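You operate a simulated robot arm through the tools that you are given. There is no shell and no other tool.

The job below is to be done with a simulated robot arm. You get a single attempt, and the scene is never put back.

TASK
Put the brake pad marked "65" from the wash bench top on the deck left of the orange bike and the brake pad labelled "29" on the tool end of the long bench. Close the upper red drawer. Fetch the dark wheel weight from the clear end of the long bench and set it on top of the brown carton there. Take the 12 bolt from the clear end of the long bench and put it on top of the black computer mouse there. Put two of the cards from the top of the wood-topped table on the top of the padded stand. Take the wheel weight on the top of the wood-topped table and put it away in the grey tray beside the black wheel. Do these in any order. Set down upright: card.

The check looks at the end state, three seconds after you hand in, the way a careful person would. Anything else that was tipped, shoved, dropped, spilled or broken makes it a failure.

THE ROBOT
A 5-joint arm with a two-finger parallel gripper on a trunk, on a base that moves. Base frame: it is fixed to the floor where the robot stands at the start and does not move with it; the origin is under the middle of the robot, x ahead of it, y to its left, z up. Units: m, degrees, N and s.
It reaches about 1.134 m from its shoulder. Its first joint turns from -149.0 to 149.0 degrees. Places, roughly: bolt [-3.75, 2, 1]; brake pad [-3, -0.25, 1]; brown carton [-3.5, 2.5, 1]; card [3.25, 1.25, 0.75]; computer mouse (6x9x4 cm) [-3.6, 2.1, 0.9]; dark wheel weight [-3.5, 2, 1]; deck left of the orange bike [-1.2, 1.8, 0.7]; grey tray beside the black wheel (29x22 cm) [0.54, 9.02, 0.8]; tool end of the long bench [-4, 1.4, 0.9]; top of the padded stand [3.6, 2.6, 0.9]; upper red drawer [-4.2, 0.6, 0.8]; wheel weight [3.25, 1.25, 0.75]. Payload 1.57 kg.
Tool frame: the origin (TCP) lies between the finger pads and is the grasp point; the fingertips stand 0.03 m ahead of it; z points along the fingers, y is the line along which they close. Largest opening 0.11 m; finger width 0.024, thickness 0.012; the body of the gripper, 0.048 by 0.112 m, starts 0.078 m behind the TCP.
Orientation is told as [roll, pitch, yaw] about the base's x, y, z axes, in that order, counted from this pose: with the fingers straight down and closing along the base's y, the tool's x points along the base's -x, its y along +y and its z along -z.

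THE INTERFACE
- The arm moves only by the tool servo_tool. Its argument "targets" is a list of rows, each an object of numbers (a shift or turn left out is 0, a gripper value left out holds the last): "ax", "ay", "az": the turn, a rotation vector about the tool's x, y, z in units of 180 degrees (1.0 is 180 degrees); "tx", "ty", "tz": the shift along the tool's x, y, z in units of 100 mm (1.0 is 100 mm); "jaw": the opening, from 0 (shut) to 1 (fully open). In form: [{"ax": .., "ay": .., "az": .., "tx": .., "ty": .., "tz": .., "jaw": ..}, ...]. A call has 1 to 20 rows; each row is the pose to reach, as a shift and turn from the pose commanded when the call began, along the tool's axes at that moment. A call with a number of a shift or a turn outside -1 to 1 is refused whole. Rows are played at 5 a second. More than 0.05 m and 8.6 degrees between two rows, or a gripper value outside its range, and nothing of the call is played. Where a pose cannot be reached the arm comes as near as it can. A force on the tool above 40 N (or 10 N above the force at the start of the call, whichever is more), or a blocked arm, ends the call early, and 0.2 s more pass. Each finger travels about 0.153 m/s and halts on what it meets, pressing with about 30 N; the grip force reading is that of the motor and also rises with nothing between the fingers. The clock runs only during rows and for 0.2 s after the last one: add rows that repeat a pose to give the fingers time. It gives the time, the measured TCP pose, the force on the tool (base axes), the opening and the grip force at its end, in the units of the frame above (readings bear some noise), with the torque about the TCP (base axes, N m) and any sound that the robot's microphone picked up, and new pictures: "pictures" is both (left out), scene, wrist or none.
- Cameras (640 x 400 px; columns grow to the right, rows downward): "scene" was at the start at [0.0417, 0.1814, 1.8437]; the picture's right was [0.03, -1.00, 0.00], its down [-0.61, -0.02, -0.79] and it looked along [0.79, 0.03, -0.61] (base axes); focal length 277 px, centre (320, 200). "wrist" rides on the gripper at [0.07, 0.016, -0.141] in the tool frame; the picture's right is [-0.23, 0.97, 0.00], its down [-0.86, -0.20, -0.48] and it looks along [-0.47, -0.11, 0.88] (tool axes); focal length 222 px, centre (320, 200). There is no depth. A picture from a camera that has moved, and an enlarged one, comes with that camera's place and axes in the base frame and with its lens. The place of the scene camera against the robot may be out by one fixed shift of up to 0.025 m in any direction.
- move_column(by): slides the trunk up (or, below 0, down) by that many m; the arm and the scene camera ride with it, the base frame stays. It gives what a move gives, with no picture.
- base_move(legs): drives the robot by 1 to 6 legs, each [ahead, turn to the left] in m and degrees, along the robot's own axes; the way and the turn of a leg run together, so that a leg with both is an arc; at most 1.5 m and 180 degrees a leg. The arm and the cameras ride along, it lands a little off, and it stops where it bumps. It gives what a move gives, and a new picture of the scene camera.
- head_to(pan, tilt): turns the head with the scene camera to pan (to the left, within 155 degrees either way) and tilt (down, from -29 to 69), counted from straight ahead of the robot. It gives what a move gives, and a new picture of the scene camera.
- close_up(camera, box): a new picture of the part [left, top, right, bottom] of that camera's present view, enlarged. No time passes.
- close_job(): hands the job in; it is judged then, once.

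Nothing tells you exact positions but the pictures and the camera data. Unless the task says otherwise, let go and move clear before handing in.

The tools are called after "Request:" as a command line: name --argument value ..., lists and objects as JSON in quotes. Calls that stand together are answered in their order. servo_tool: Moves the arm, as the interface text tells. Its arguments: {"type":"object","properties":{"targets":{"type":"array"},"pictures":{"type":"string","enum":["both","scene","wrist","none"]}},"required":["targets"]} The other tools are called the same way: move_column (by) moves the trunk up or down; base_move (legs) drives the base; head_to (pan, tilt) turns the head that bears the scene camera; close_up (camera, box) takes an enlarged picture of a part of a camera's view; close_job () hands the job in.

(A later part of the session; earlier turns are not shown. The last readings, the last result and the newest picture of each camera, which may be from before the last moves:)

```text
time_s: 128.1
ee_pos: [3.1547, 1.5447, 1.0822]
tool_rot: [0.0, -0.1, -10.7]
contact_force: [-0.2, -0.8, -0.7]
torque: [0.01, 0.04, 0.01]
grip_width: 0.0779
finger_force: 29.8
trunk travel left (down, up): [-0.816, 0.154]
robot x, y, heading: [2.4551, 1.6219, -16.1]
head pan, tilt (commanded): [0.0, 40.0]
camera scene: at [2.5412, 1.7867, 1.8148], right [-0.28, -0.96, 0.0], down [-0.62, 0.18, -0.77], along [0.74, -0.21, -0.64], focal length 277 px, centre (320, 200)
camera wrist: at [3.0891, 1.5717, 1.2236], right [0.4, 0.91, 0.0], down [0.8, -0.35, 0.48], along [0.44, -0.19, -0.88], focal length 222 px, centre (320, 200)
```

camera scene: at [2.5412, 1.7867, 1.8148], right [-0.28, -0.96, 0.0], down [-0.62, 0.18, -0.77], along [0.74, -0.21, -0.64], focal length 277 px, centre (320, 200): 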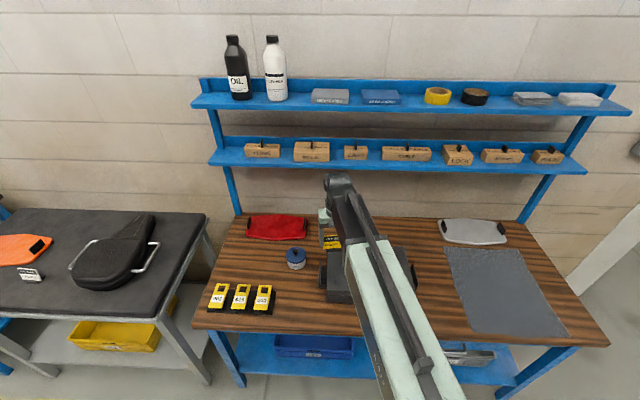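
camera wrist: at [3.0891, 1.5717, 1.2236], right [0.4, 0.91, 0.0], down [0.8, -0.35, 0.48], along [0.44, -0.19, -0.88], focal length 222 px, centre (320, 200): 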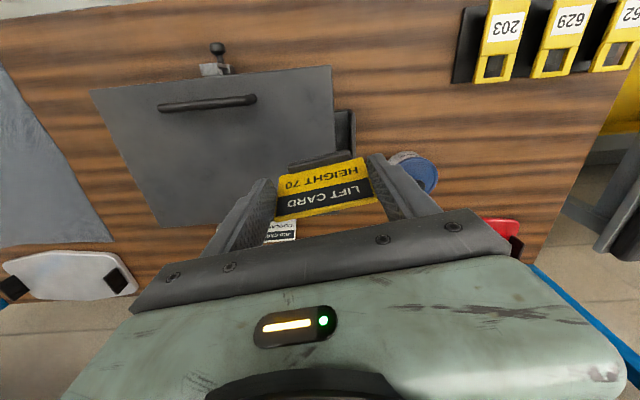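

Next I'll carry the yellow card to the stand, aiming to set it left of the first card, in front of the orange cover.

Request:
base_move --legs '[[-0.5, 0], [0, 83.6], [1.375, 0], [0, -82.5]]'

Request:
head_to --pan 0 --tilt 45

```text
time_s: 144.7
ee_pos: [3.2022, 2.9669, 1.082]
tool_rot: [0.0, -0.1, -10.4]
contact_force: [0.7, -0.1, -0.8]
torque: [-0.01, 0.02, 0.02]
grip_width: 0.0779
finger_force: 30.5
trunk travel left (down, up): [-0.816, 0.154]
robot x, y, heading: [2.5089, 3.0662, -15.3]
head pan, tilt (commanded): [0.0, 40.0]
camera scene: at [2.5927, 3.2301, 1.8148], right [-0.26, -0.96, 0.0], down [-0.62, 0.17, -0.77], along [0.74, -0.2, -0.64], focal length 277 px, centre (320, 200)
```

scene: 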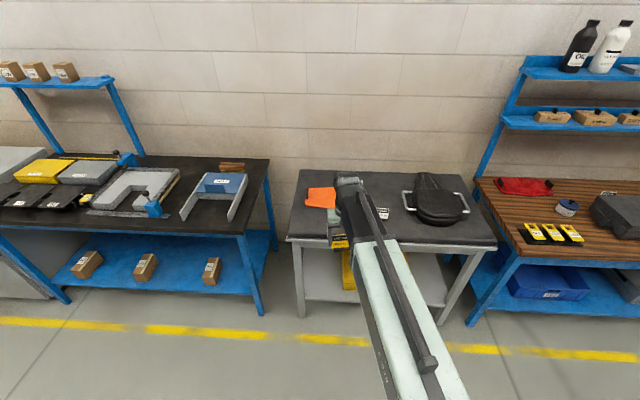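

```text
time_s: 145.4
ee_pos: [3.2028, 2.9687, 1.0822]
tool_rot: [0.0, -0.1, -10.4]
contact_force: [0.8, 1.8, -0.1]
torque: [-0.02, -0.01, -0.01]
grip_width: 0.0779
finger_force: 30.1
trunk travel left (down, up): [-0.816, 0.154]
robot x, y, heading: [2.5079, 3.0633, -15.3]
head pan, tilt (commanded): [0.0, 45.0]
camera scene: at [2.5888, 3.2324, 1.8074], right [-0.26, -0.96, 0.0], down [-0.68, 0.19, -0.71], along [0.68, -0.19, -0.71], focal length 277 px, centre (320, 200)
```

scene: 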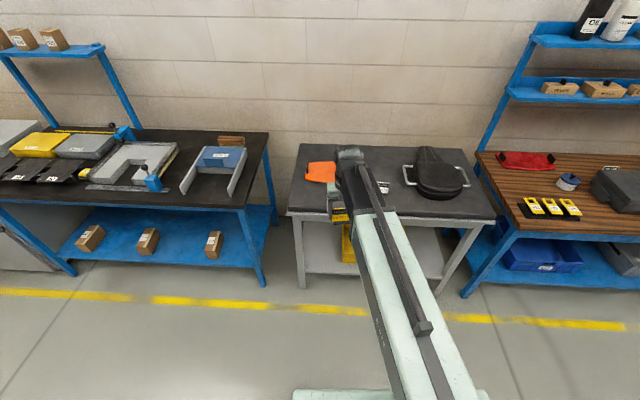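

Request:
base_move --legs '[[0.25, 0]]'

Request:
close_up --camera "wrist" --box '[0, 0, 640, 400]'

```text
time_s: 147.2
ee_pos: [3.4447, 2.9029, 1.0818]
tool_rot: [0.0, -0.1, -10.4]
contact_force: [0.7, 0.8, -0.4]
torque: [-0.05, -0.01, -0.01]
grip_width: 0.078
finger_force: 29.9
trunk travel left (down, up): [-0.816, 0.154]
robot x, y, heading: [2.7498, 3.0025, -15.2]
head pan, tilt (commanded): [0.0, 45.0]
camera scene: at [2.8307, 3.1652, 1.8075], right [-0.26, -0.96, 0.0], down [-0.68, 0.19, -0.71], along [0.68, -0.19, -0.71], focal length 277 px, centre (320, 200)
```

scene: 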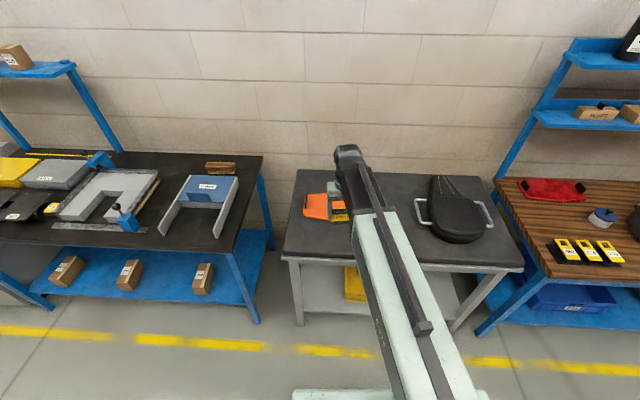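

```text
1.00 times, centred on (320, 200) of wrist (not enlarged: the box is as wide or as high as the picture)
camera zoom: at [3.3788, 2.9306, 1.2234], right [0.4, 0.92, 0.0], down [0.8, -0.35, 0.48], along [0.44, -0.19, -0.88], focal length 222 px, centre (320, 200)
```

zoom: 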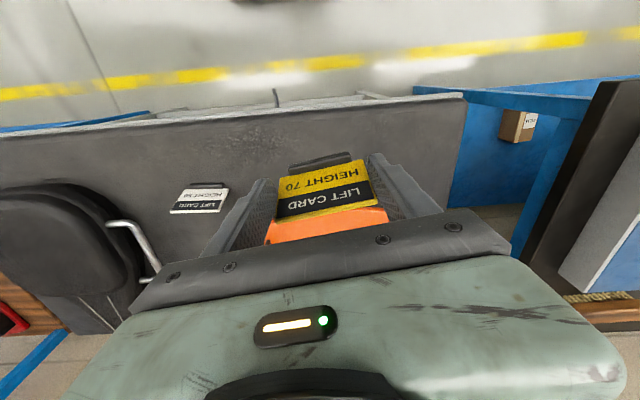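

There's clear pad between the front edge and the orange cover. I'll move 4 cm forward, lower to just above the pad, then step down one small step at a time.

Request:
servo_tool --targets '[{"tx": -0.2}, {"tx": -0.4}, {"tx": -0.4}]' --pictures "none"

Request:
move_column --by -0.158

Request:
close_up --camera "wrist" --box '[100, 30, 540, 305]'

```text
time_s: 148.0
ee_pos: [3.4819, 2.8963, 1.0824]
tool_rot: [0.0, 0.0, -10.3]
contact_force: [0.1, 0.9, -0.1]
torque: [0.0, 0.03, -0.03]
grip_width: 0.0778
finger_force: 30.0
trunk travel left (down, up): [-0.816, 0.154]
robot x, y, heading: [2.7474, 2.9989, -15.0]
head pan, tilt (commanded): [0.0, 45.0]
```

```text
time_s: 149.8
ee_pos: [3.4821, 2.8958, 0.9243]
tool_rot: [0.0, -0.1, -10.3]
contact_force: [0.4, -0.5, -1.2]
torque: [-0.01, -0.02, 0.0]
grip_width: 0.078
finger_force: 29.7
trunk travel left (down, up): [-0.658, 0.312]
robot x, y, heading: [2.7477, 2.9991, -15.2]
head pan, tilt (commanded): [0.0, 45.0]
```

```text
1.45 times, centred on (320, 168) of wrist
camera zoom: at [3.4166, 2.9233, 1.0656], right [0.4, 0.92, 0.0], down [0.8, -0.35, 0.48], along [0.44, -0.19, -0.88], focal length 323 px, centre (320, 247)
```

zoom: 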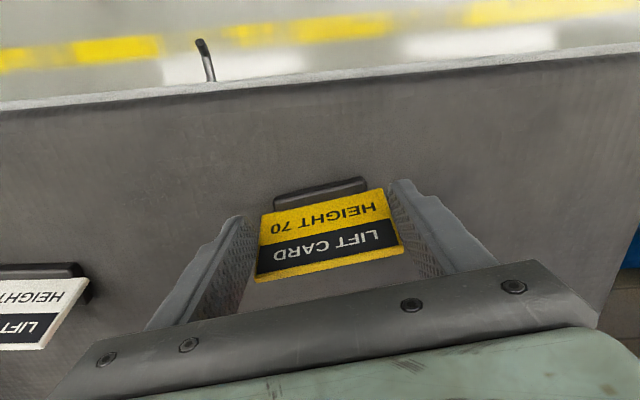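

Request:
move_column --by -0.006

```text
time_s: 150.4
ee_pos: [3.4814, 2.8953, 0.9198]
tool_rot: [0.0, -0.3, -10.2]
contact_force: [5.3, 0.0, 24.2]
torque: [-0.14, -0.43, 0.04]
grip_width: 0.0781
finger_force: 29.8
trunk travel left (down, up): [-0.652, 0.318]
robot x, y, heading: [2.7503, 2.9973, -15.1]
head pan, tilt (commanded): [0.0, 45.0]
```

Contact with the pad at about 0.92. I'll ease the pressure and check before releasing.

Request:
move_column --by 0.002

Request:
close_up --camera "wrist" --box '[220, 100, 420, 225]'

```text
time_s: 150.9
ee_pos: [3.4821, 2.8947, 0.9211]
tool_rot: [0.0, -0.1, -10.3]
contact_force: [0.1, -0.2, -0.6]
torque: [0.01, 0.01, -0.04]
grip_width: 0.078
finger_force: 30.3
trunk travel left (down, up): [-0.654, 0.316]
robot x, y, heading: [2.7492, 2.9969, -15.2]
head pan, tilt (commanded): [0.0, 45.0]
```

```text
3.20 times, centred on (320, 162) of wrist
camera zoom: at [3.4164, 2.9233, 1.0613], right [0.4, 0.92, 0.0], down [0.81, -0.35, 0.48], along [0.44, -0.19, -0.88], focal length 711 px, centre (320, 320)
```

zoom: 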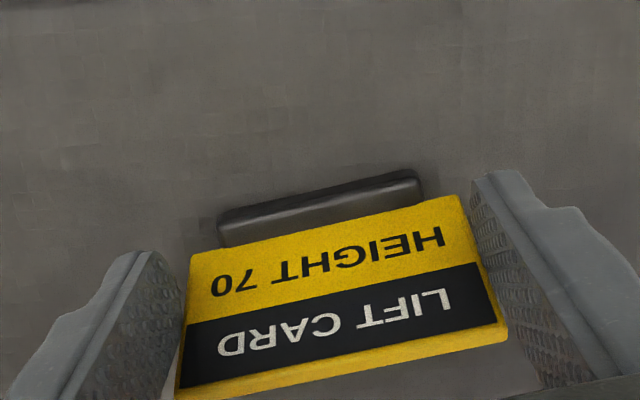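

Request:
move_column --by -0.001

Request:
servo_tool --targets '[{"jaw": 0.72}, {"jaw": 0.75}, {"jaw": 0.8}, {"jaw": 0.87}, {"jaw": 0.87}]' --pictures "wrist"

```text
time_s: 151.4
ee_pos: [3.4817, 2.8969, 0.9206]
tool_rot: [-0.1, -0.2, -10.3]
contact_force: [1.0, -0.4, 7.6]
torque: [-0.11, -0.11, -0.02]
grip_width: 0.0779
finger_force: 30.4
trunk travel left (down, up): [-0.653, 0.317]
robot x, y, heading: [2.7502, 2.9991, -15.0]
head pan, tilt (commanded): [0.0, 45.0]
```

```text
time_s: 152.6
ee_pos: [3.4829, 2.895, 0.918]
tool_rot: [0.0, -0.1, -10.4]
contact_force: [-0.1, 0.2, -0.3]
torque: [-0.03, -0.02, -0.03]
grip_width: 0.0956
finger_force: 0.0
trunk travel left (down, up): [-0.653, 0.317]
robot x, y, heading: [2.7502, 2.998, -15.0]
head pan, tilt (commanded): [0.0, 45.0]
camera wrist: at [3.4166, 2.9233, 1.0606], right [0.4, 0.92, 0.0], down [0.8, -0.35, 0.48], along [0.44, -0.19, -0.88], focal length 222 px, centre (320, 200)
```

wrist: 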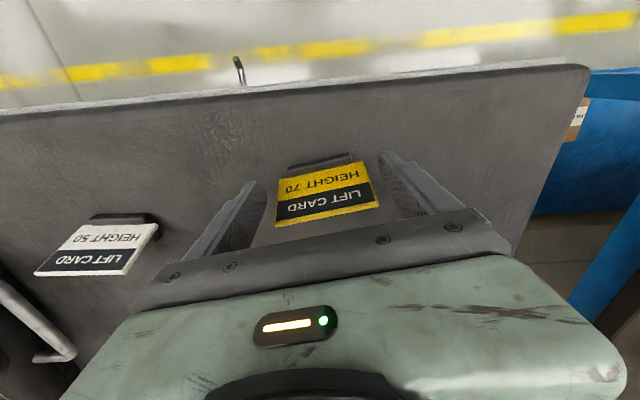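

Both cards stand upright. I'll raise the gripper, back off, and return to the wood table for the 40 g wheel weight.

Request:
move_column --by 0.17

Request:
servo_tool --targets '[{"tx": 0.4}, {"tx": 0.8}, {"tx": 1.0}]' --pictures "both"

Request:
close_up --camera "scene" --box '[280, 160, 440, 260]'

```text
time_s: 154.5
ee_pos: [3.4829, 2.8968, 1.089]
tool_rot: [-0.1, -0.1, -10.3]
contact_force: [-1.4, 0.0, 0.5]
torque: [-0.01, 0.0, 0.02]
grip_width: 0.0958
finger_force: 0.1
trunk travel left (down, up): [-0.823, 0.147]
robot x, y, heading: [2.7483, 2.9993, -14.9]
head pan, tilt (commanded): [0.0, 45.0]
```

```text
time_s: 155.3
ee_pos: [3.3844, 2.9135, 1.0895]
tool_rot: [0.0, -0.1, -10.3]
contact_force: [0.8, -0.7, 0.0]
torque: [0.01, 0.05, 0.01]
grip_width: 0.0954
finger_force: 0.1
trunk travel left (down, up): [-0.823, 0.147]
robot x, y, heading: [2.747, 2.9981, -15.0]
head pan, tilt (commanded): [0.0, 45.0]
camera scene: at [2.8299, 3.1654, 1.8145], right [-0.26, -0.96, 0.0], down [-0.68, 0.19, -0.71], along [0.68, -0.19, -0.71], focal length 277 px, centre (320, 200)
camera wrist: at [3.3188, 2.9415, 1.2307], right [0.4, 0.92, 0.0], down [0.8, -0.35, 0.48], along [0.44, -0.19, -0.88], focal length 222 px, centre (320, 200)
```

scene: 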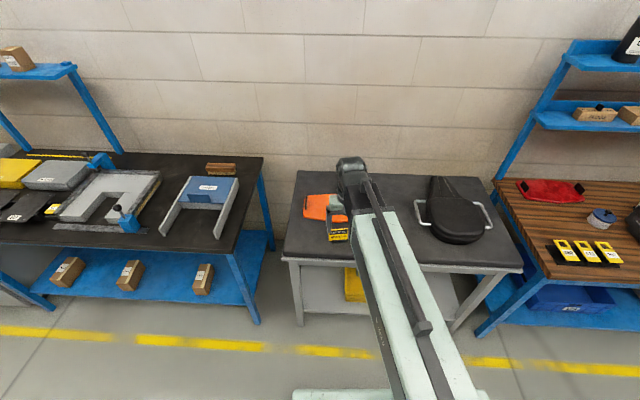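
wrist: 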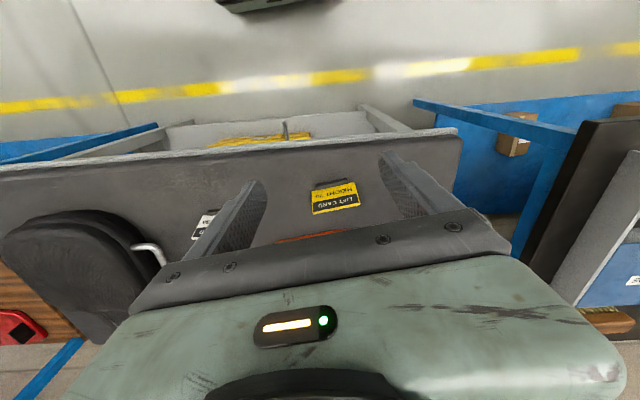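

```text
4.00 times, centred on (360, 210) of scene
camera zoom: at [2.8299, 3.1654, 1.8145], right [-0.26, -0.96, 0.0], down [-0.68, 0.19, -0.71], along [0.68, -0.19, -0.71], focal length 1109 px, centre (160, 160)
```

zoom: 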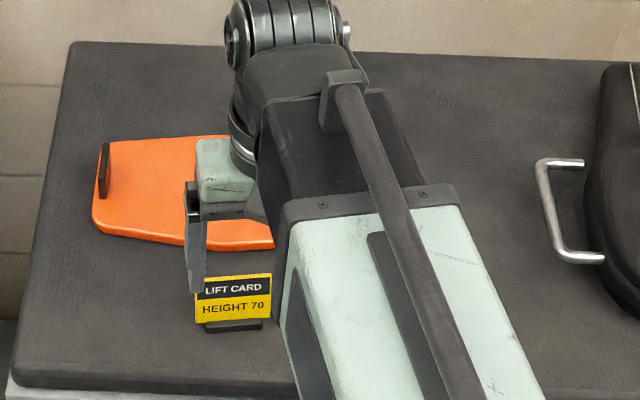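

Both cards are fine. Driving back to the wood table for the wheel weight.

Request:
base_move --legs '[[-0.5, 0], [0, -87], [1.0, 0], [0.55, 0], [0, 85]]'

Request:
head_to --pan 0 --tilt 40

```text
time_s: 173.2
ee_pos: [2.5409, 1.5149, 1.0896]
tool_rot: [-0.1, -0.2, -13.1]
contact_force: [-0.1, -0.2, 0.0]
torque: [-0.01, -0.01, 0.02]
grip_width: 0.0959
finger_force: 0.0
trunk travel left (down, up): [-0.823, 0.147]
robot x, y, heading: [1.9083, 1.6234, -18.4]
head pan, tilt (commanded): [0.0, 45.0]
camera scene: at [1.996, 1.7842, 1.8145], right [-0.32, -0.95, 0.0], down [-0.67, 0.22, -0.71], along [0.67, -0.22, -0.71], focal length 277 px, centre (320, 200)
```

scene: 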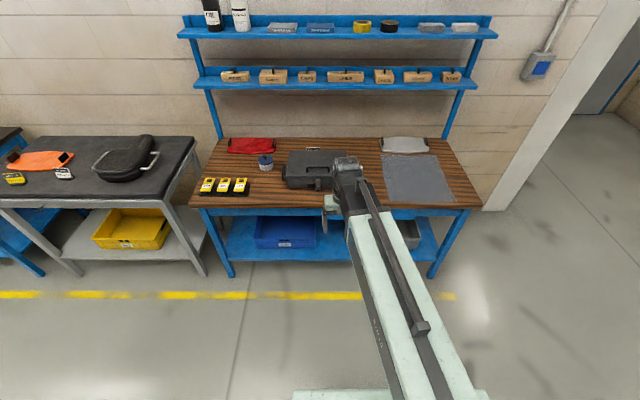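

```text
time_s: 173.8
ee_pos: [2.5404, 1.515, 1.0897]
tool_rot: [0.0, -0.2, -13.1]
contact_force: [-0.7, -0.8, 0.6]
torque: [0.04, 0.0, -0.04]
grip_width: 0.0956
finger_force: 0.1
trunk travel left (down, up): [-0.823, 0.147]
robot x, y, heading: [1.9063, 1.6187, -18.6]
head pan, tilt (commanded): [0.0, 40.0]
camera scene: at [1.9999, 1.7821, 1.8218], right [-0.32, -0.95, 0.0], down [-0.61, 0.2, -0.77], along [0.73, -0.24, -0.64], focal length 277 px, centre (320, 200)
```

scene: 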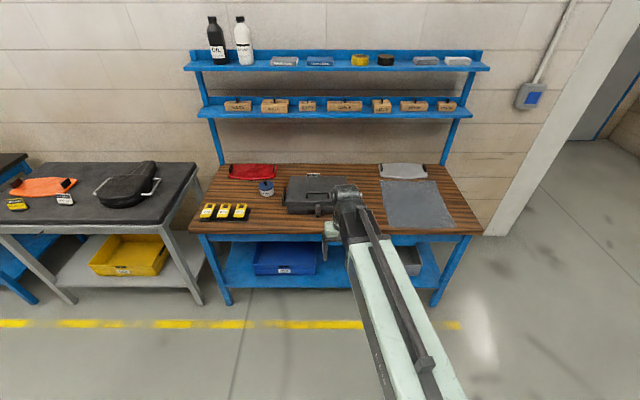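

Request:
base_move --legs '[[0.52, 0]]'

Request:
servo_tool --targets '[{"tx": -0.4}, {"tx": -0.8}, {"tx": -1.0}]' --pictures "both"

```text
time_s: 176.9
ee_pos: [3.0327, 1.3463, 1.09]
tool_rot: [0.0, -0.1, -13.2]
contact_force: [-1.3, -0.4, -0.1]
torque: [-0.02, 0.0, 0.02]
grip_width: 0.0958
finger_force: 0.2
trunk travel left (down, up): [-0.823, 0.147]
robot x, y, heading: [2.399, 1.4576, -19.0]
head pan, tilt (commanded): [0.0, 40.0]
camera scene: at [2.4939, 1.6171, 1.8218], right [-0.32, -0.95, 0.0], down [-0.61, 0.21, -0.77], along [0.72, -0.25, -0.64], focal length 277 px, centre (320, 200)
```

scene: 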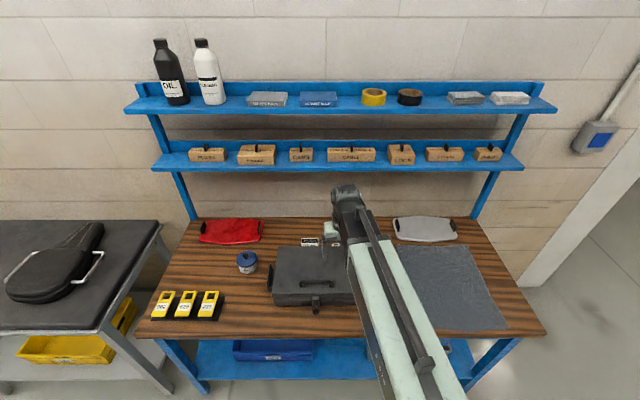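

```text
time_s: 177.7
ee_pos: [3.1317, 1.3222, 1.0892]
tool_rot: [0.0, -0.1, -13.3]
contact_force: [-0.4, -0.7, -0.2]
torque: [0.04, 0.01, -0.01]
grip_width: 0.0957
finger_force: 0.1
trunk travel left (down, up): [-0.823, 0.147]
robot x, y, heading: [2.401, 1.4578, -18.8]
head pan, tilt (commanded): [0.0, 40.0]
camera scene: at [2.4937, 1.6172, 1.8218], right [-0.32, -0.95, 0.0], down [-0.61, 0.21, -0.77], along [0.72, -0.25, -0.64], focal length 277 px, centre (320, 200)
camera wrist: at [3.0674, 1.3526, 1.2306], right [0.45, 0.9, 0.0], down [0.79, -0.39, 0.48], along [0.43, -0.21, -0.88], focal length 222 px, centre (320, 200)
```

scene: 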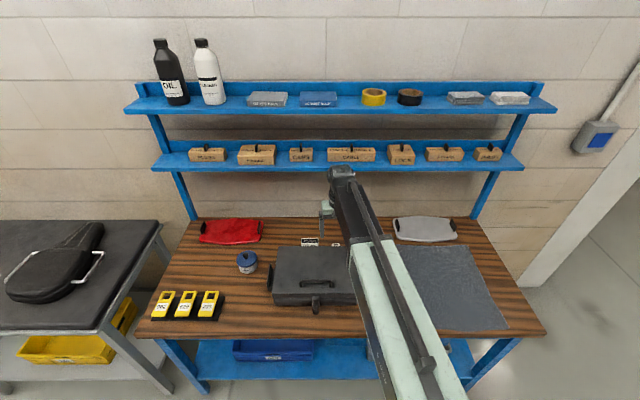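
wrist: 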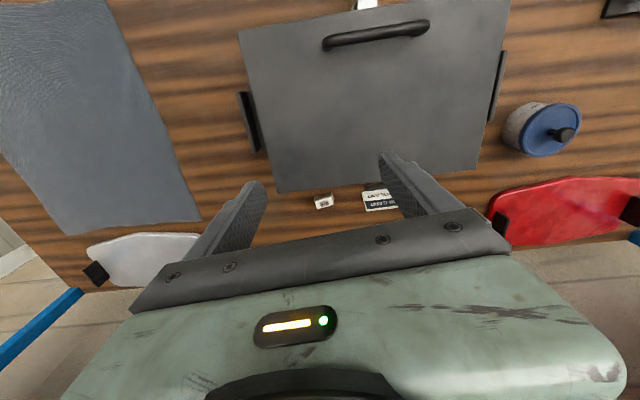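

Request:
close_up --camera "wrist" --box '[290, 175, 410, 250]'

```text
5.33 times, centred on (350, 212) of wrist
camera zoom: at [3.0674, 1.3526, 1.2306], right [0.45, 0.9, 0.0], down [0.79, -0.39, 0.48], along [0.43, -0.21, -0.88], focal length 1185 px, centre (160, 133)
```

zoom: 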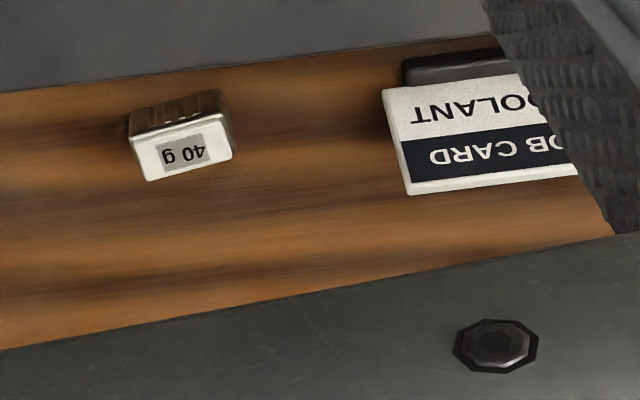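

The 40 g weight is a 3.6 × 1.8 cm block centred at about (3.267, 1.263). I'll approach with the fingers on its ends, opening to about 6.5 cm.

Request:
servo_tool --targets '[{"tx": -0.35, "ty": -0.06, "jaw": 0.6}, {"tx": -0.7, "ty": -0.12, "jaw": 0.6}, {"tx": -1.0, "ty": -0.18, "az": 0.012, "jaw": 0.6}]' --pictures "none"

Request:
servo_tool --targets '[{"tx": -0.2, "ty": -0.04}, {"tx": -0.45, "ty": -0.07}, {"tx": -0.45, "ty": -0.07}]' --pictures "none"

Request:
move_column --by -0.13

Request:
close_up --camera "wrist" --box '[160, 60, 480, 260]'

```text
time_s: 178.5
ee_pos: [3.2254, 1.2822, 1.0886]
tool_rot: [0.0, -0.1, -15.5]
contact_force: [0.4, 0.3, 0.0]
torque: [0.03, -0.02, -0.01]
grip_width: 0.066
finger_force: 0.1
trunk travel left (down, up): [-0.823, 0.147]
robot x, y, heading: [2.4024, 1.4556, -19.0]
head pan, tilt (commanded): [0.0, 40.0]
```

```text
time_s: 179.3
ee_pos: [3.2644, 1.2635, 1.0886]
tool_rot: [0.0, 0.0, -15.6]
contact_force: [-0.1, -0.4, -0.1]
torque: [0.01, 0.01, 0.02]
grip_width: 0.066
finger_force: 0.1
trunk travel left (down, up): [-0.823, 0.147]
robot x, y, heading: [2.4016, 1.4575, -18.8]
head pan, tilt (commanded): [0.0, 40.0]
```

```text
time_s: 180.8
ee_pos: [3.265, 1.264, 0.9597]
tool_rot: [0.0, -0.1, -15.4]
contact_force: [-1.2, 0.0, 0.6]
torque: [-0.03, 0.02, 0.03]
grip_width: 0.0658
finger_force: 0.0
trunk travel left (down, up): [-0.693, 0.277]
robot x, y, heading: [2.4002, 1.4582, -18.4]
head pan, tilt (commanded): [0.0, 40.0]
```

```text
2.00 times, centred on (320, 160) of wrist
camera zoom: at [3.202, 1.2973, 1.1006], right [0.48, 0.88, 0.0], down [0.77, -0.42, 0.48], along [0.42, -0.23, -0.88], focal length 444 px, centre (320, 280)
```

zoom: 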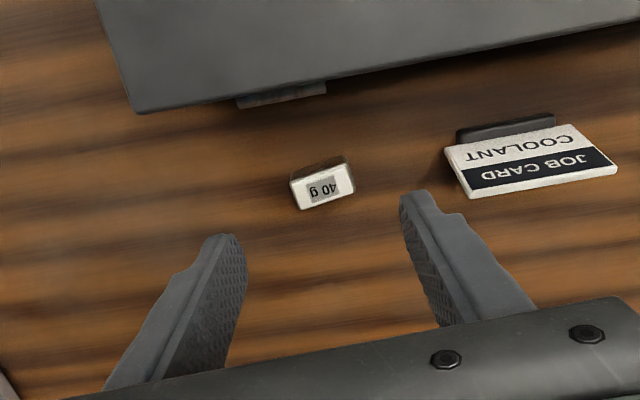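

The weight is aligned under the fingers. Lowering in steps towards the table.

Request:
servo_tool --targets '[{"tx": -0.04}, {"tx": -0.04}]' --pictures "none"

Request:
move_column --by -0.095

Request:
close_up --camera "wrist" --box '[160, 60, 480, 260]'

```text
time_s: 181.4
ee_pos: [3.2693, 1.2631, 0.9584]
tool_rot: [0.1, 0.0, -15.5]
contact_force: [0.1, -0.5, -0.1]
torque: [0.03, 0.0, 0.0]
grip_width: 0.066
finger_force: 0.1
trunk travel left (down, up): [-0.693, 0.277]
robot x, y, heading: [2.3978, 1.4571, -18.6]
head pan, tilt (commanded): [0.0, 40.0]
```

```text
time_s: 182.7
ee_pos: [3.2682, 1.2618, 0.8644]
tool_rot: [0.0, -0.1, -15.5]
contact_force: [-0.1, 0.2, 0.6]
torque: [-0.01, -0.02, 0.02]
grip_width: 0.0659
finger_force: 0.0
trunk travel left (down, up): [-0.598, 0.372]
robot x, y, heading: [2.3993, 1.4564, -18.9]
head pan, tilt (commanded): [0.0, 40.0]
```

```text
2.00 times, centred on (320, 160) of wrist
camera zoom: at [3.2057, 1.2957, 1.0056], right [0.48, 0.88, 0.0], down [0.77, -0.42, 0.48], along [0.42, -0.23, -0.88], focal length 444 px, centre (320, 280)
```

zoom: 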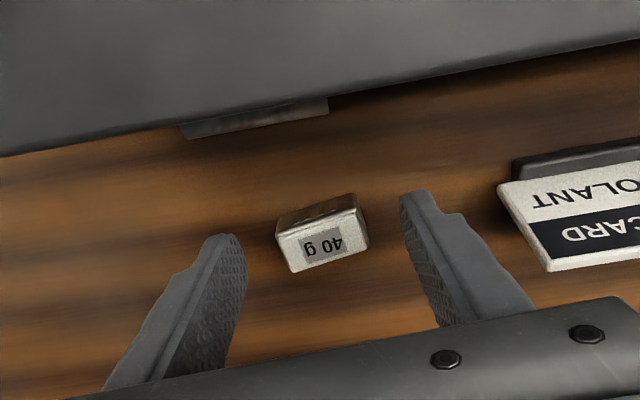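

Request:
move_column --by -0.007

Request:
close_up --camera "wrist" --box '[220, 110, 420, 235]'

```text
time_s: 183.3
ee_pos: [3.2688, 1.2614, 0.8574]
tool_rot: [0.0, -0.2, -15.5]
contact_force: [-0.4, -0.3, 0.0]
torque: [0.02, 0.03, -0.01]
grip_width: 0.0658
finger_force: 0.0
trunk travel left (down, up): [-0.591, 0.379]
robot x, y, heading: [2.3984, 1.4606, -18.8]
head pan, tilt (commanded): [0.0, 40.0]
```

```text
3.20 times, centred on (320, 172) of wrist
camera zoom: at [3.2057, 1.2957, 0.9986], right [0.48, 0.88, 0.0], down [0.77, -0.42, 0.48], along [0.42, -0.23, -0.88], focal length 711 px, centre (320, 288)
```

zoom: 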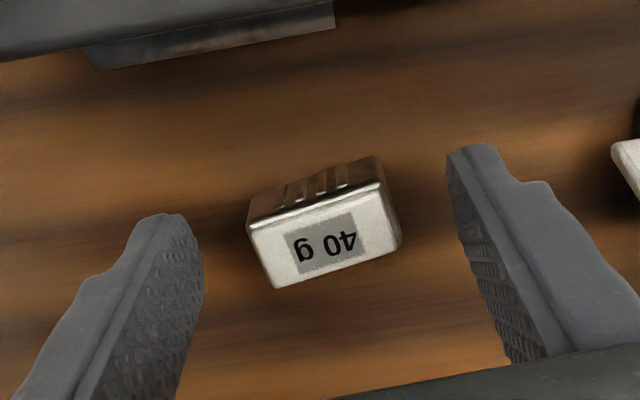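

Request:
servo_tool --targets '[{"az": -0.025}, {"az": -0.025, "jaw": 0.5}, {"az": -0.025, "jaw": 0.4}, {"az": -0.025, "jaw": 0.3}, {"az": -0.025, "jaw": 0.25}, {"az": -0.025, "jaw": 0.25}]' --pictures "wrist"

```text
time_s: 184.7
ee_pos: [3.2685, 1.262, 0.8575]
tool_rot: [0.1, -0.2, -11.1]
contact_force: [0.2, 0.9, 1.2]
torque: [0.01, -0.02, 0.0]
grip_width: 0.0276
finger_force: 0.0
trunk travel left (down, up): [-0.591, 0.379]
robot x, y, heading: [2.3969, 1.4582, -19.0]
head pan, tilt (commanded): [0.0, 40.0]
camera wrist: at [3.2032, 1.2906, 0.9986], right [0.41, 0.91, 0.0], down [0.8, -0.36, 0.48], along [0.44, -0.2, -0.88], focal length 222 px, centre (320, 200)
```

wrist: 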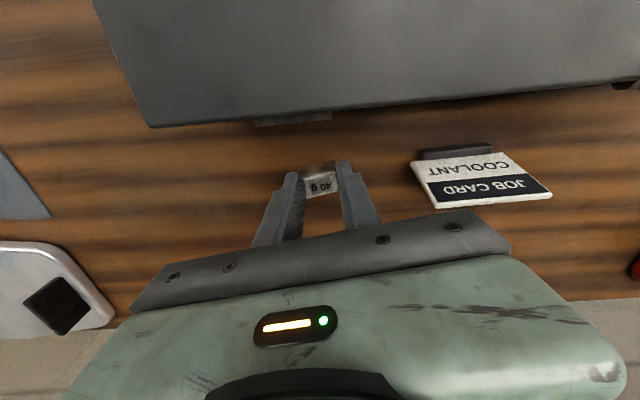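

Request:
servo_tool --targets '[{"jaw": 0.2}, {"jaw": 0.12}, {"jaw": 0.05}, {"jaw": 0.05}]' --pictures "wrist"

Request:
close_up --camera "wrist" --box '[240, 120, 400, 220]'

```text
time_s: 185.7
ee_pos: [3.2685, 1.2622, 0.8568]
tool_rot: [0.1, -0.1, -11.0]
contact_force: [0.6, 0.5, -0.5]
torque: [0.0, 0.0, 0.02]
grip_width: 0.0053
finger_force: 0.1
trunk travel left (down, up): [-0.591, 0.379]
robot x, y, heading: [2.3969, 1.4564, -18.8]
head pan, tilt (commanded): [0.0, 40.0]
camera wrist: at [3.2032, 1.2906, 0.9986], right [0.41, 0.91, 0.0], down [0.8, -0.36, 0.48], along [0.44, -0.2, -0.88], focal length 222 px, centre (320, 200)
```

wrist: 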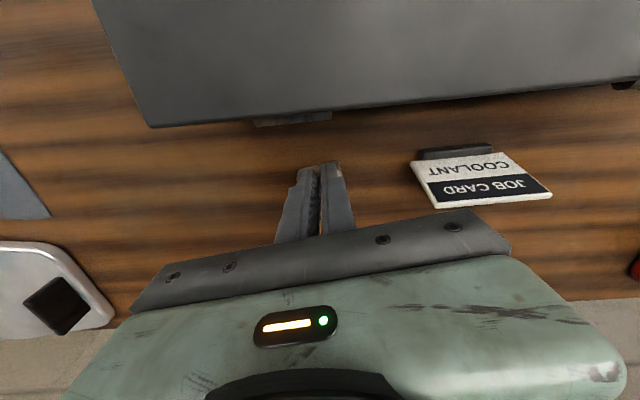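

```text
4.00 times, centred on (320, 170) of wrist
camera zoom: at [3.2032, 1.2906, 0.9986], right [0.41, 0.91, 0.0], down [0.8, -0.36, 0.48], along [0.44, -0.2, -0.88], focal length 888 px, centre (320, 320)
```

zoom: 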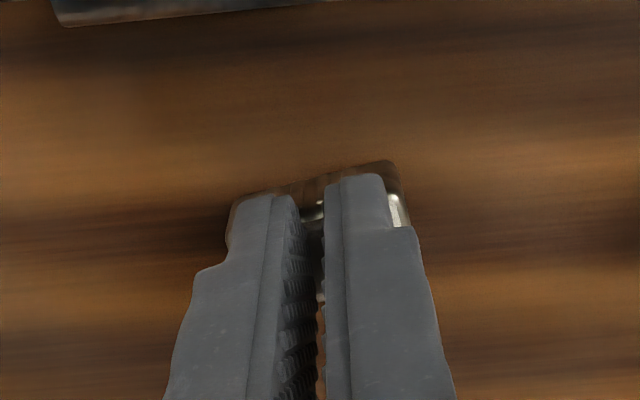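

The fingers closed above the block, so the table is lower than I estimated. I'll reopen and step down further.

Request:
servo_tool --targets '[{"jaw": 0.2}, {"jaw": 0.4}, {"jaw": 0.6}, {"jaw": 0.6}]' --pictures "none"

Request:
move_column --by -0.01

Request:
close_up --camera "wrist" --box '[220, 110, 420, 235]'

```text
time_s: 186.7
ee_pos: [3.2695, 1.2624, 0.8563]
tool_rot: [0.0, -0.1, -11.1]
contact_force: [0.3, -0.8, -0.4]
torque: [0.01, -0.01, 0.0]
grip_width: 0.066
finger_force: 0.0
trunk travel left (down, up): [-0.591, 0.379]
robot x, y, heading: [2.3995, 1.4599, -19.0]
head pan, tilt (commanded): [0.0, 40.0]
```

```text
time_s: 187.3
ee_pos: [3.2682, 1.2621, 0.8468]
tool_rot: [0.0, -0.2, -11.0]
contact_force: [-0.3, 0.5, 1.1]
torque: [-0.01, -0.02, 0.0]
grip_width: 0.0662
finger_force: 0.1
trunk travel left (down, up): [-0.581, 0.389]
robot x, y, heading: [2.4011, 1.4545, -18.9]
head pan, tilt (commanded): [0.0, 40.0]
```

```text
3.20 times, centred on (320, 172) of wrist
camera zoom: at [3.2032, 1.2906, 0.9885], right [0.41, 0.91, 0.0], down [0.8, -0.36, 0.48], along [0.44, -0.2, -0.88], focal length 711 px, centre (320, 288)
```

zoom: 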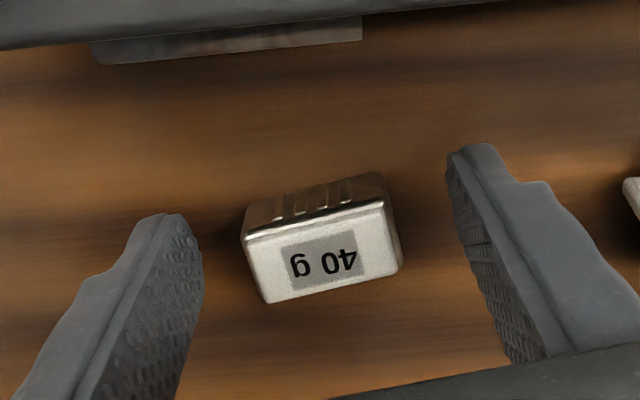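

The block sits about 1.2 cm ahead of the finger centre and still lower. I'll shift forward and keep stepping down with force checks.

Request:
servo_tool --targets '[{"tx": -0.12, "ty": -0.03}, {"tx": -0.12, "ty": -0.03}]' --pictures "none"

Request:
move_column --by -0.007

Request:
close_up --camera "wrist" --box '[220, 110, 420, 235]'

```text
time_s: 187.9
ee_pos: [3.2787, 1.2568, 0.8469]
tool_rot: [0.0, -0.1, -11.0]
contact_force: [0.4, -0.6, 0.8]
torque: [0.03, -0.01, -0.01]
grip_width: 0.0661
finger_force: 0.1
trunk travel left (down, up): [-0.581, 0.389]
robot x, y, heading: [2.3987, 1.4539, -18.6]
head pan, tilt (commanded): [0.0, 40.0]
```

```text
time_s: 188.4
ee_pos: [3.2787, 1.2574, 0.8407]
tool_rot: [0.0, -0.1, -11.0]
contact_force: [0.7, 0.2, 0.3]
torque: [-0.02, 0.01, -0.03]
grip_width: 0.0659
finger_force: 0.0
trunk travel left (down, up): [-0.574, 0.396]
robot x, y, heading: [2.4008, 1.4604, -18.7]
head pan, tilt (commanded): [0.0, 40.0]
```

```text
3.20 times, centred on (320, 172) of wrist
camera zoom: at [3.2138, 1.2854, 0.9815], right [0.41, 0.91, 0.0], down [0.8, -0.36, 0.48], along [0.44, -0.2, -0.88], focal length 711 px, centre (320, 288)
```

zoom: 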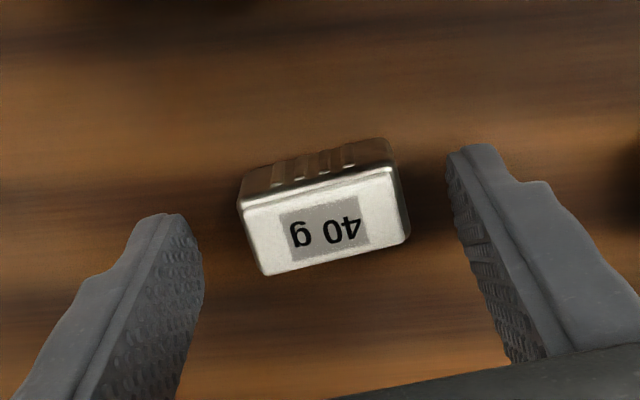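

Request:
move_column --by -0.006

Request:
servo_tool --targets '[{"jaw": 0.5}, {"jaw": 0.4}, {"jaw": 0.34}, {"jaw": 0.28}, {"jaw": 0.28}]' --pictures "wrist"

```text
time_s: 189.0
ee_pos: [3.2791, 1.258, 0.8335]
tool_rot: [0.1, -0.1, -10.9]
contact_force: [-0.1, -0.4, -0.2]
torque: [-0.01, 0.04, -0.02]
grip_width: 0.066
finger_force: 0.2
trunk travel left (down, up): [-0.568, 0.402]
robot x, y, heading: [2.3993, 1.4553, -19.0]
head pan, tilt (commanded): [0.0, 40.0]
```

```text
time_s: 190.2
ee_pos: [3.2791, 1.2565, 0.833]
tool_rot: [0.0, -0.1, -11.0]
contact_force: [-0.6, -0.8, -0.6]
torque: [0.02, -0.02, -0.03]
grip_width: 0.0388
finger_force: 30.2
trunk travel left (down, up): [-0.568, 0.402]
robot x, y, heading: [2.3954, 1.4565, -18.7]
head pan, tilt (commanded): [0.0, 40.0]
camera wrist: at [3.2139, 1.2854, 0.9756], right [0.41, 0.91, 0.0], down [0.8, -0.36, 0.48], along [0.44, -0.2, -0.88], focal length 222 px, centre (320, 200)
```

wrist: 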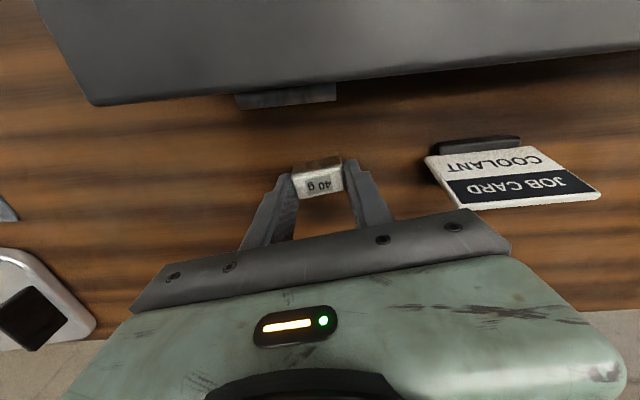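

Gripped at 3.9 cm with 30 N. Lifting straight up and checking the hold.

Request:
move_column --by 0.05

Request:
close_up --camera "wrist" --box '[220, 110, 420, 235]'

Request:
move_column --by 0.2

Request:
servo_tool --targets '[{"tx": 0.4}, {"tx": 0.8}, {"tx": 1.0}]' --pictures "none"

Request:
servo_tool --targets '[{"tx": 0.4}, {"tx": 0.8}, {"tx": 1.0}]' --pictures "both"

```text
time_s: 191.1
ee_pos: [3.2791, 1.2565, 0.8848]
tool_rot: [0.0, -0.1, -11.0]
contact_force: [-0.4, 1.0, -0.7]
torque: [0.04, 0.01, 0.0]
grip_width: 0.0387
finger_force: 30.2
trunk travel left (down, up): [-0.618, 0.352]
robot x, y, heading: [2.3998, 1.4572, -18.9]
head pan, tilt (commanded): [0.0, 40.0]
```

```text
3.20 times, centred on (320, 172) of wrist
camera zoom: at [3.214, 1.2854, 1.0255], right [0.41, 0.91, 0.0], down [0.8, -0.36, 0.48], along [0.44, -0.2, -0.88], focal length 711 px, centre (320, 288)
```

zoom: 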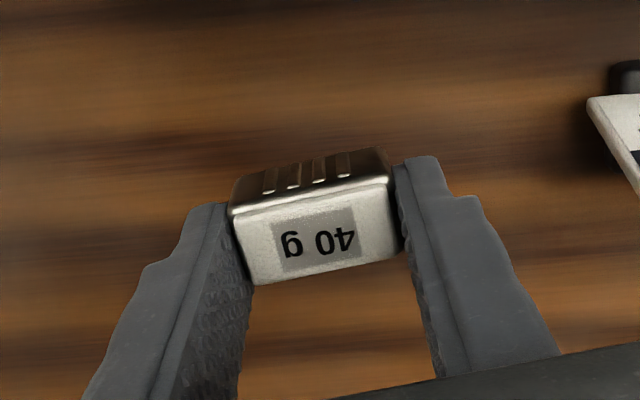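

```text
time_s: 193.3
ee_pos: [3.2788, 1.257, 1.0843]
tool_rot: [0.0, -0.1, -11.0]
contact_force: [0.7, -0.2, -0.1]
torque: [-0.02, -0.03, 0.02]
grip_width: 0.0389
finger_force: 29.9
trunk travel left (down, up): [-0.818, 0.152]
robot x, y, heading: [2.4012, 1.4609, -18.7]
head pan, tilt (commanded): [0.0, 40.0]
```

```text
time_s: 194.1
ee_pos: [3.1815, 1.277, 1.0834]
tool_rot: [0.0, -0.2, -11.0]
contact_force: [-0.3, 0.1, 0.6]
torque: [0.02, -0.02, -0.02]
grip_width: 0.0387
finger_force: 29.9
trunk travel left (down, up): [-0.818, 0.152]
robot x, y, heading: [2.4004, 1.4574, -19.1]
head pan, tilt (commanded): [0.0, 40.0]
```

```text
time_s: 194.9
ee_pos: [3.082, 1.2954, 1.0849]
tool_rot: [0.1, 0.0, -11.0]
contact_force: [0.6, 0.0, -0.5]
torque: [0.0, -0.03, 0.02]
grip_width: 0.0389
finger_force: 30.7
trunk travel left (down, up): [-0.818, 0.152]
robot x, y, heading: [2.3985, 1.4566, -18.8]
head pan, tilt (commanded): [0.0, 40.0]
camera scene: at [2.4936, 1.6172, 1.8168], right [-0.32, -0.95, 0.0], down [-0.61, 0.21, -0.77], along [0.72, -0.25, -0.64], focal length 277 px, centre (320, 200)
camera wrist: at [3.017, 1.3238, 1.2256], right [0.41, 0.91, 0.0], down [0.8, -0.36, 0.48], along [0.44, -0.2, -0.88], focal length 222 px, centre (320, 200)
```

scene: 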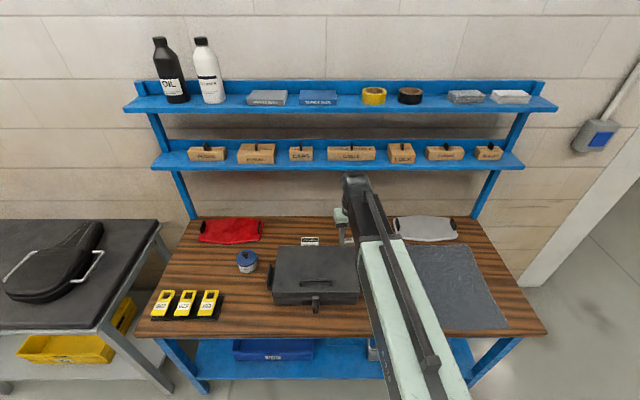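
wrist: 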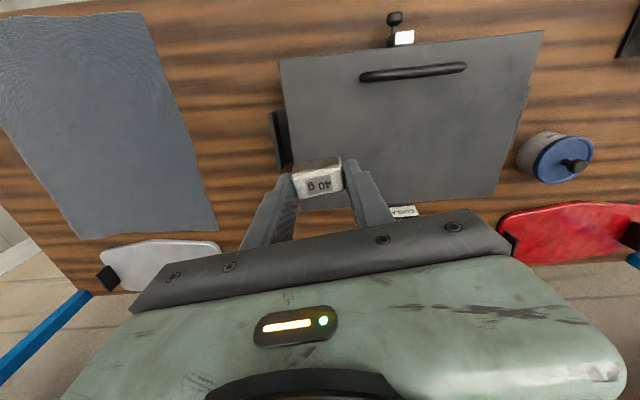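

The weight is held securely. I'll back off, retract the arm and drive up the aisle towards the far bench with the black wheels and grey tray.

Request:
base_move --legs '[[-0.5, 0]]'

Request:
servo_tool --targets '[{"tx": 0.4}, {"tx": 0.8}, {"tx": 1.0}]' --pictures "none"

Request:
base_move --legs '[[0, 140.5], [1.0, 0], [0.85, 0]]'

Request:
head_to --pan -25 --tilt 20

```text
time_s: 197.8
ee_pos: [2.6095, 1.4546, 1.0839]
tool_rot: [0.0, -0.1, -11.3]
contact_force: [-0.3, -0.3, -0.9]
torque: [-0.02, 0.0, -0.02]
grip_width: 0.0389
finger_force: 30.1
trunk travel left (down, up): [-0.818, 0.152]
robot x, y, heading: [1.925, 1.6188, -19.4]
head pan, tilt (commanded): [0.0, 40.0]
camera scene: at [2.0231, 1.778, 1.8168], right [-0.33, -0.94, 0.0], down [-0.61, 0.21, -0.77], along [0.72, -0.25, -0.64], focal length 277 px, centre (320, 200)
```

scene: 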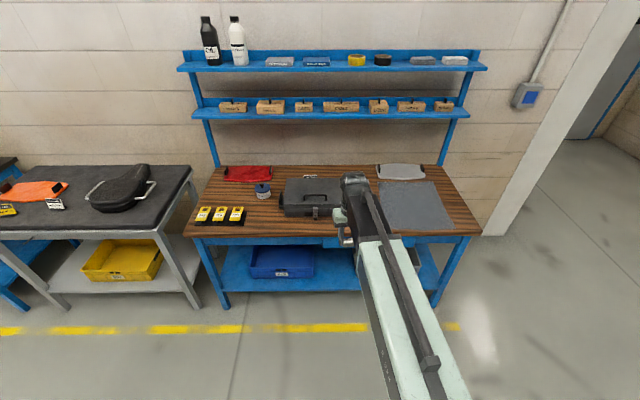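

```text
time_s: 198.6
ee_pos: [2.5112, 1.4745, 1.0845]
tool_rot: [-0.1, 0.0, -11.3]
contact_force: [0.8, 0.3, 0.1]
torque: [0.0, 0.05, -0.01]
grip_width: 0.0389
finger_force: 29.9
trunk travel left (down, up): [-0.818, 0.152]
robot x, y, heading: [1.9313, 1.6142, -19.2]
head pan, tilt (commanded): [0.0, 40.0]
```

```text
time_s: 213.7
ee_pos: [0.6921, 3.7456, 1.0833]
tool_rot: [-0.1, -0.1, 127.2]
contact_force: [-1.1, -0.6, -1.7]
torque: [-0.02, 0.02, 0.0]
grip_width: 0.0389
finger_force: 30.2
trunk travel left (down, up): [-0.818, 0.152]
robot x, y, heading: [1.0311, 3.2495, 119.5]
head pan, tilt (commanded): [0.0, 40.0]
camera scene: at [0.8658, 3.2149, 1.8168], right [0.87, 0.49, 0.0], down [0.32, -0.56, -0.77], along [-0.38, 0.67, -0.64], focal length 277 px, centre (320, 200)
```

scene: 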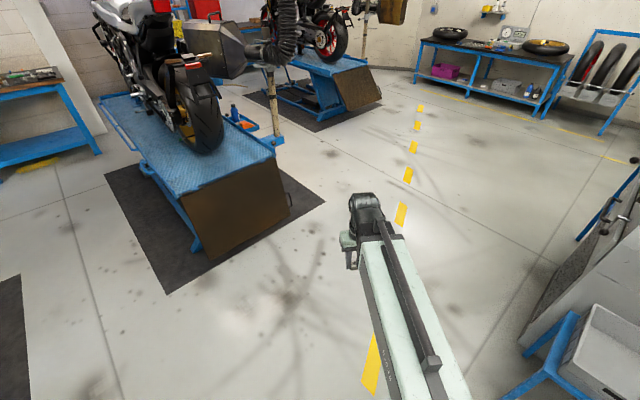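

```text
time_s: 214.5
ee_pos: [0.6919, 3.7462, 1.0837]
tool_rot: [0.0, -0.1, 127.3]
contact_force: [0.0, 0.1, -0.7]
torque: [0.01, 0.05, -0.05]
grip_width: 0.0388
finger_force: 30.3
trunk travel left (down, up): [-0.818, 0.152]
robot x, y, heading: [1.0333, 3.2541, 119.6]
head pan, tilt (commanded): [-25.0, 20.0]
camera scene: at [0.9004, 3.2335, 1.8481], right [1.0, 0.08, 0.0], down [0.03, -0.34, -0.94], along [-0.07, 0.94, -0.34], focal length 277 px, centre (320, 200)
```

scene: 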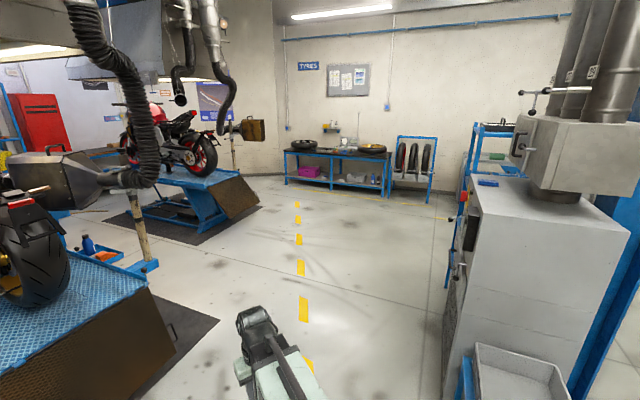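

Request:
close_up --camera "scene" --box '[270, 110, 430, 210]'

```text
4.00 times, centred on (350, 160) of scene
camera zoom: at [0.9004, 3.2335, 1.8481], right [1.0, 0.08, 0.0], down [0.03, -0.34, -0.94], along [-0.07, 0.94, -0.34], focal length 1109 px, centre (200, 360)
```

zoom: 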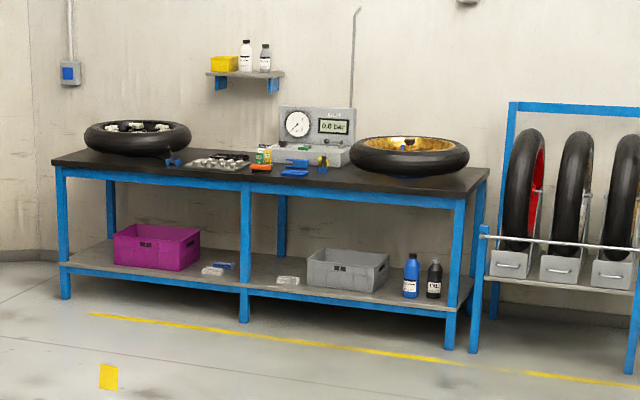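

The grey tray of weights sits next to the left wheel on the far bench. I'll drive up the lane and face the bench squarely.

Request:
base_move --legs '[[0, -18.6], [1.5, 0], [1.5, 0], [1.3, 0], [0, -29]]'

Request:
head_to --pan 0 --tilt 35

```text
time_s: 237.3
ee_pos: [0.3826, 8.0024, 1.0834]
tool_rot: [0.0, -0.1, 79.8]
contact_force: [-0.6, -0.1, -0.6]
torque: [0.0, -0.05, 0.0]
grip_width: 0.039
finger_force: 29.7
trunk travel left (down, up): [-0.818, 0.152]
robot x, y, heading: [0.2432, 7.4162, 72.3]
head pan, tilt (commanded): [-25.0, 20.0]
camera scene: at [0.1326, 7.5079, 1.8482], right [0.74, -0.68, 0.0], down [-0.23, -0.25, -0.94], along [0.64, 0.69, -0.34], focal length 277 px, centre (320, 200)
```

scene: 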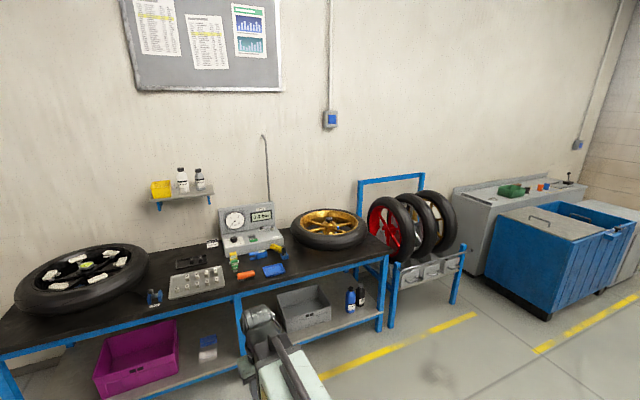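

```text
time_s: 238.2
ee_pos: [0.3828, 8.0015, 1.0838]
tool_rot: [0.0, -0.1, 79.8]
contact_force: [0.6, 0.4, -0.3]
torque: [0.03, -0.03, -0.02]
grip_width: 0.0389
finger_force: 30.3
trunk travel left (down, up): [-0.818, 0.152]
robot x, y, heading: [0.2437, 7.4143, 72.6]
head pan, tilt (commanded): [0.0, 35.0]
camera scene: at [0.0962, 7.5217, 1.8244], right [0.95, -0.3, 0.0], down [-0.17, -0.55, -0.82], along [0.25, 0.78, -0.57], focal length 277 px, centre (320, 200)
```

scene: 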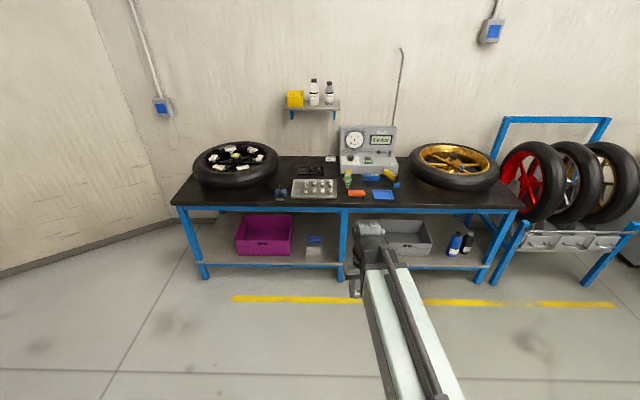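

Request:
close_up --camera "scene" --box '[260, 140, 420, 240]'

```text
4.00 times, centred on (340, 190) of scene
camera zoom: at [0.0962, 7.5217, 1.8244], right [0.95, -0.3, 0.0], down [-0.17, -0.55, -0.82], along [0.25, 0.78, -0.57], focal length 1109 px, centre (240, 240)
```

zoom: 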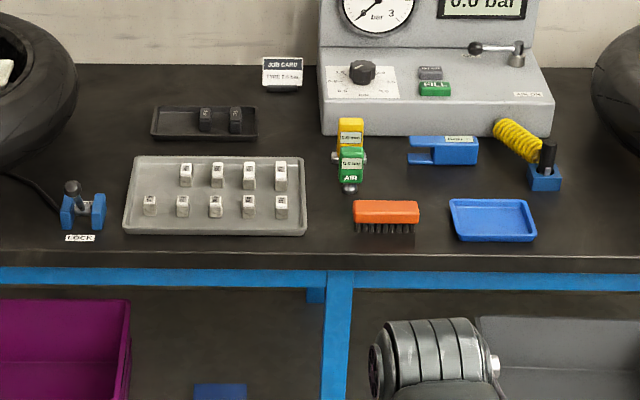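

The grey tray holds two rows of weights with one free spot at the back-left. The others lie with their long axis front-to-back, so I'll turn the gripper 90° while it's clear of everything.

Request:
servo_tool --targets '[{"az": -0.045}, {"az": -0.09}, {"az": -0.135}, {"az": -0.18}, {"az": -0.225}, {"az": -0.27}, {"az": -0.315}, {"az": -0.36}, {"az": -0.405}, {"az": -0.45}, {"az": -0.495}, {"az": -0.53}]' --pictures "wrist"

```text
time_s: 240.8
ee_pos: [0.383, 8.0006, 1.0838]
tool_rot: [-0.1, 0.1, 175.3]
contact_force: [0.8, 0.2, -0.6]
torque: [-0.01, 0.0, 0.01]
grip_width: 0.0388
finger_force: 30.1
trunk travel left (down, up): [-0.818, 0.152]
robot x, y, heading: [0.2483, 7.4164, 72.4]
head pan, tilt (commanded): [0.0, 35.0]
camera wrist: at [0.4515, 7.9782, 1.2258], right [-0.31, -0.95, 0.0], down [-0.84, 0.27, 0.48], along [-0.45, 0.15, -0.88], focal length 222 px, centre (320, 200)
```

wrist: 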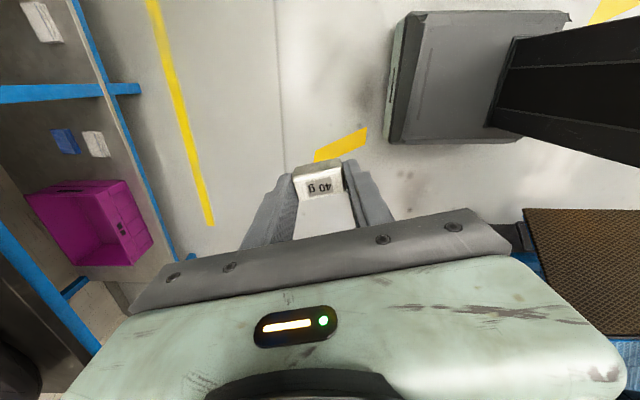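

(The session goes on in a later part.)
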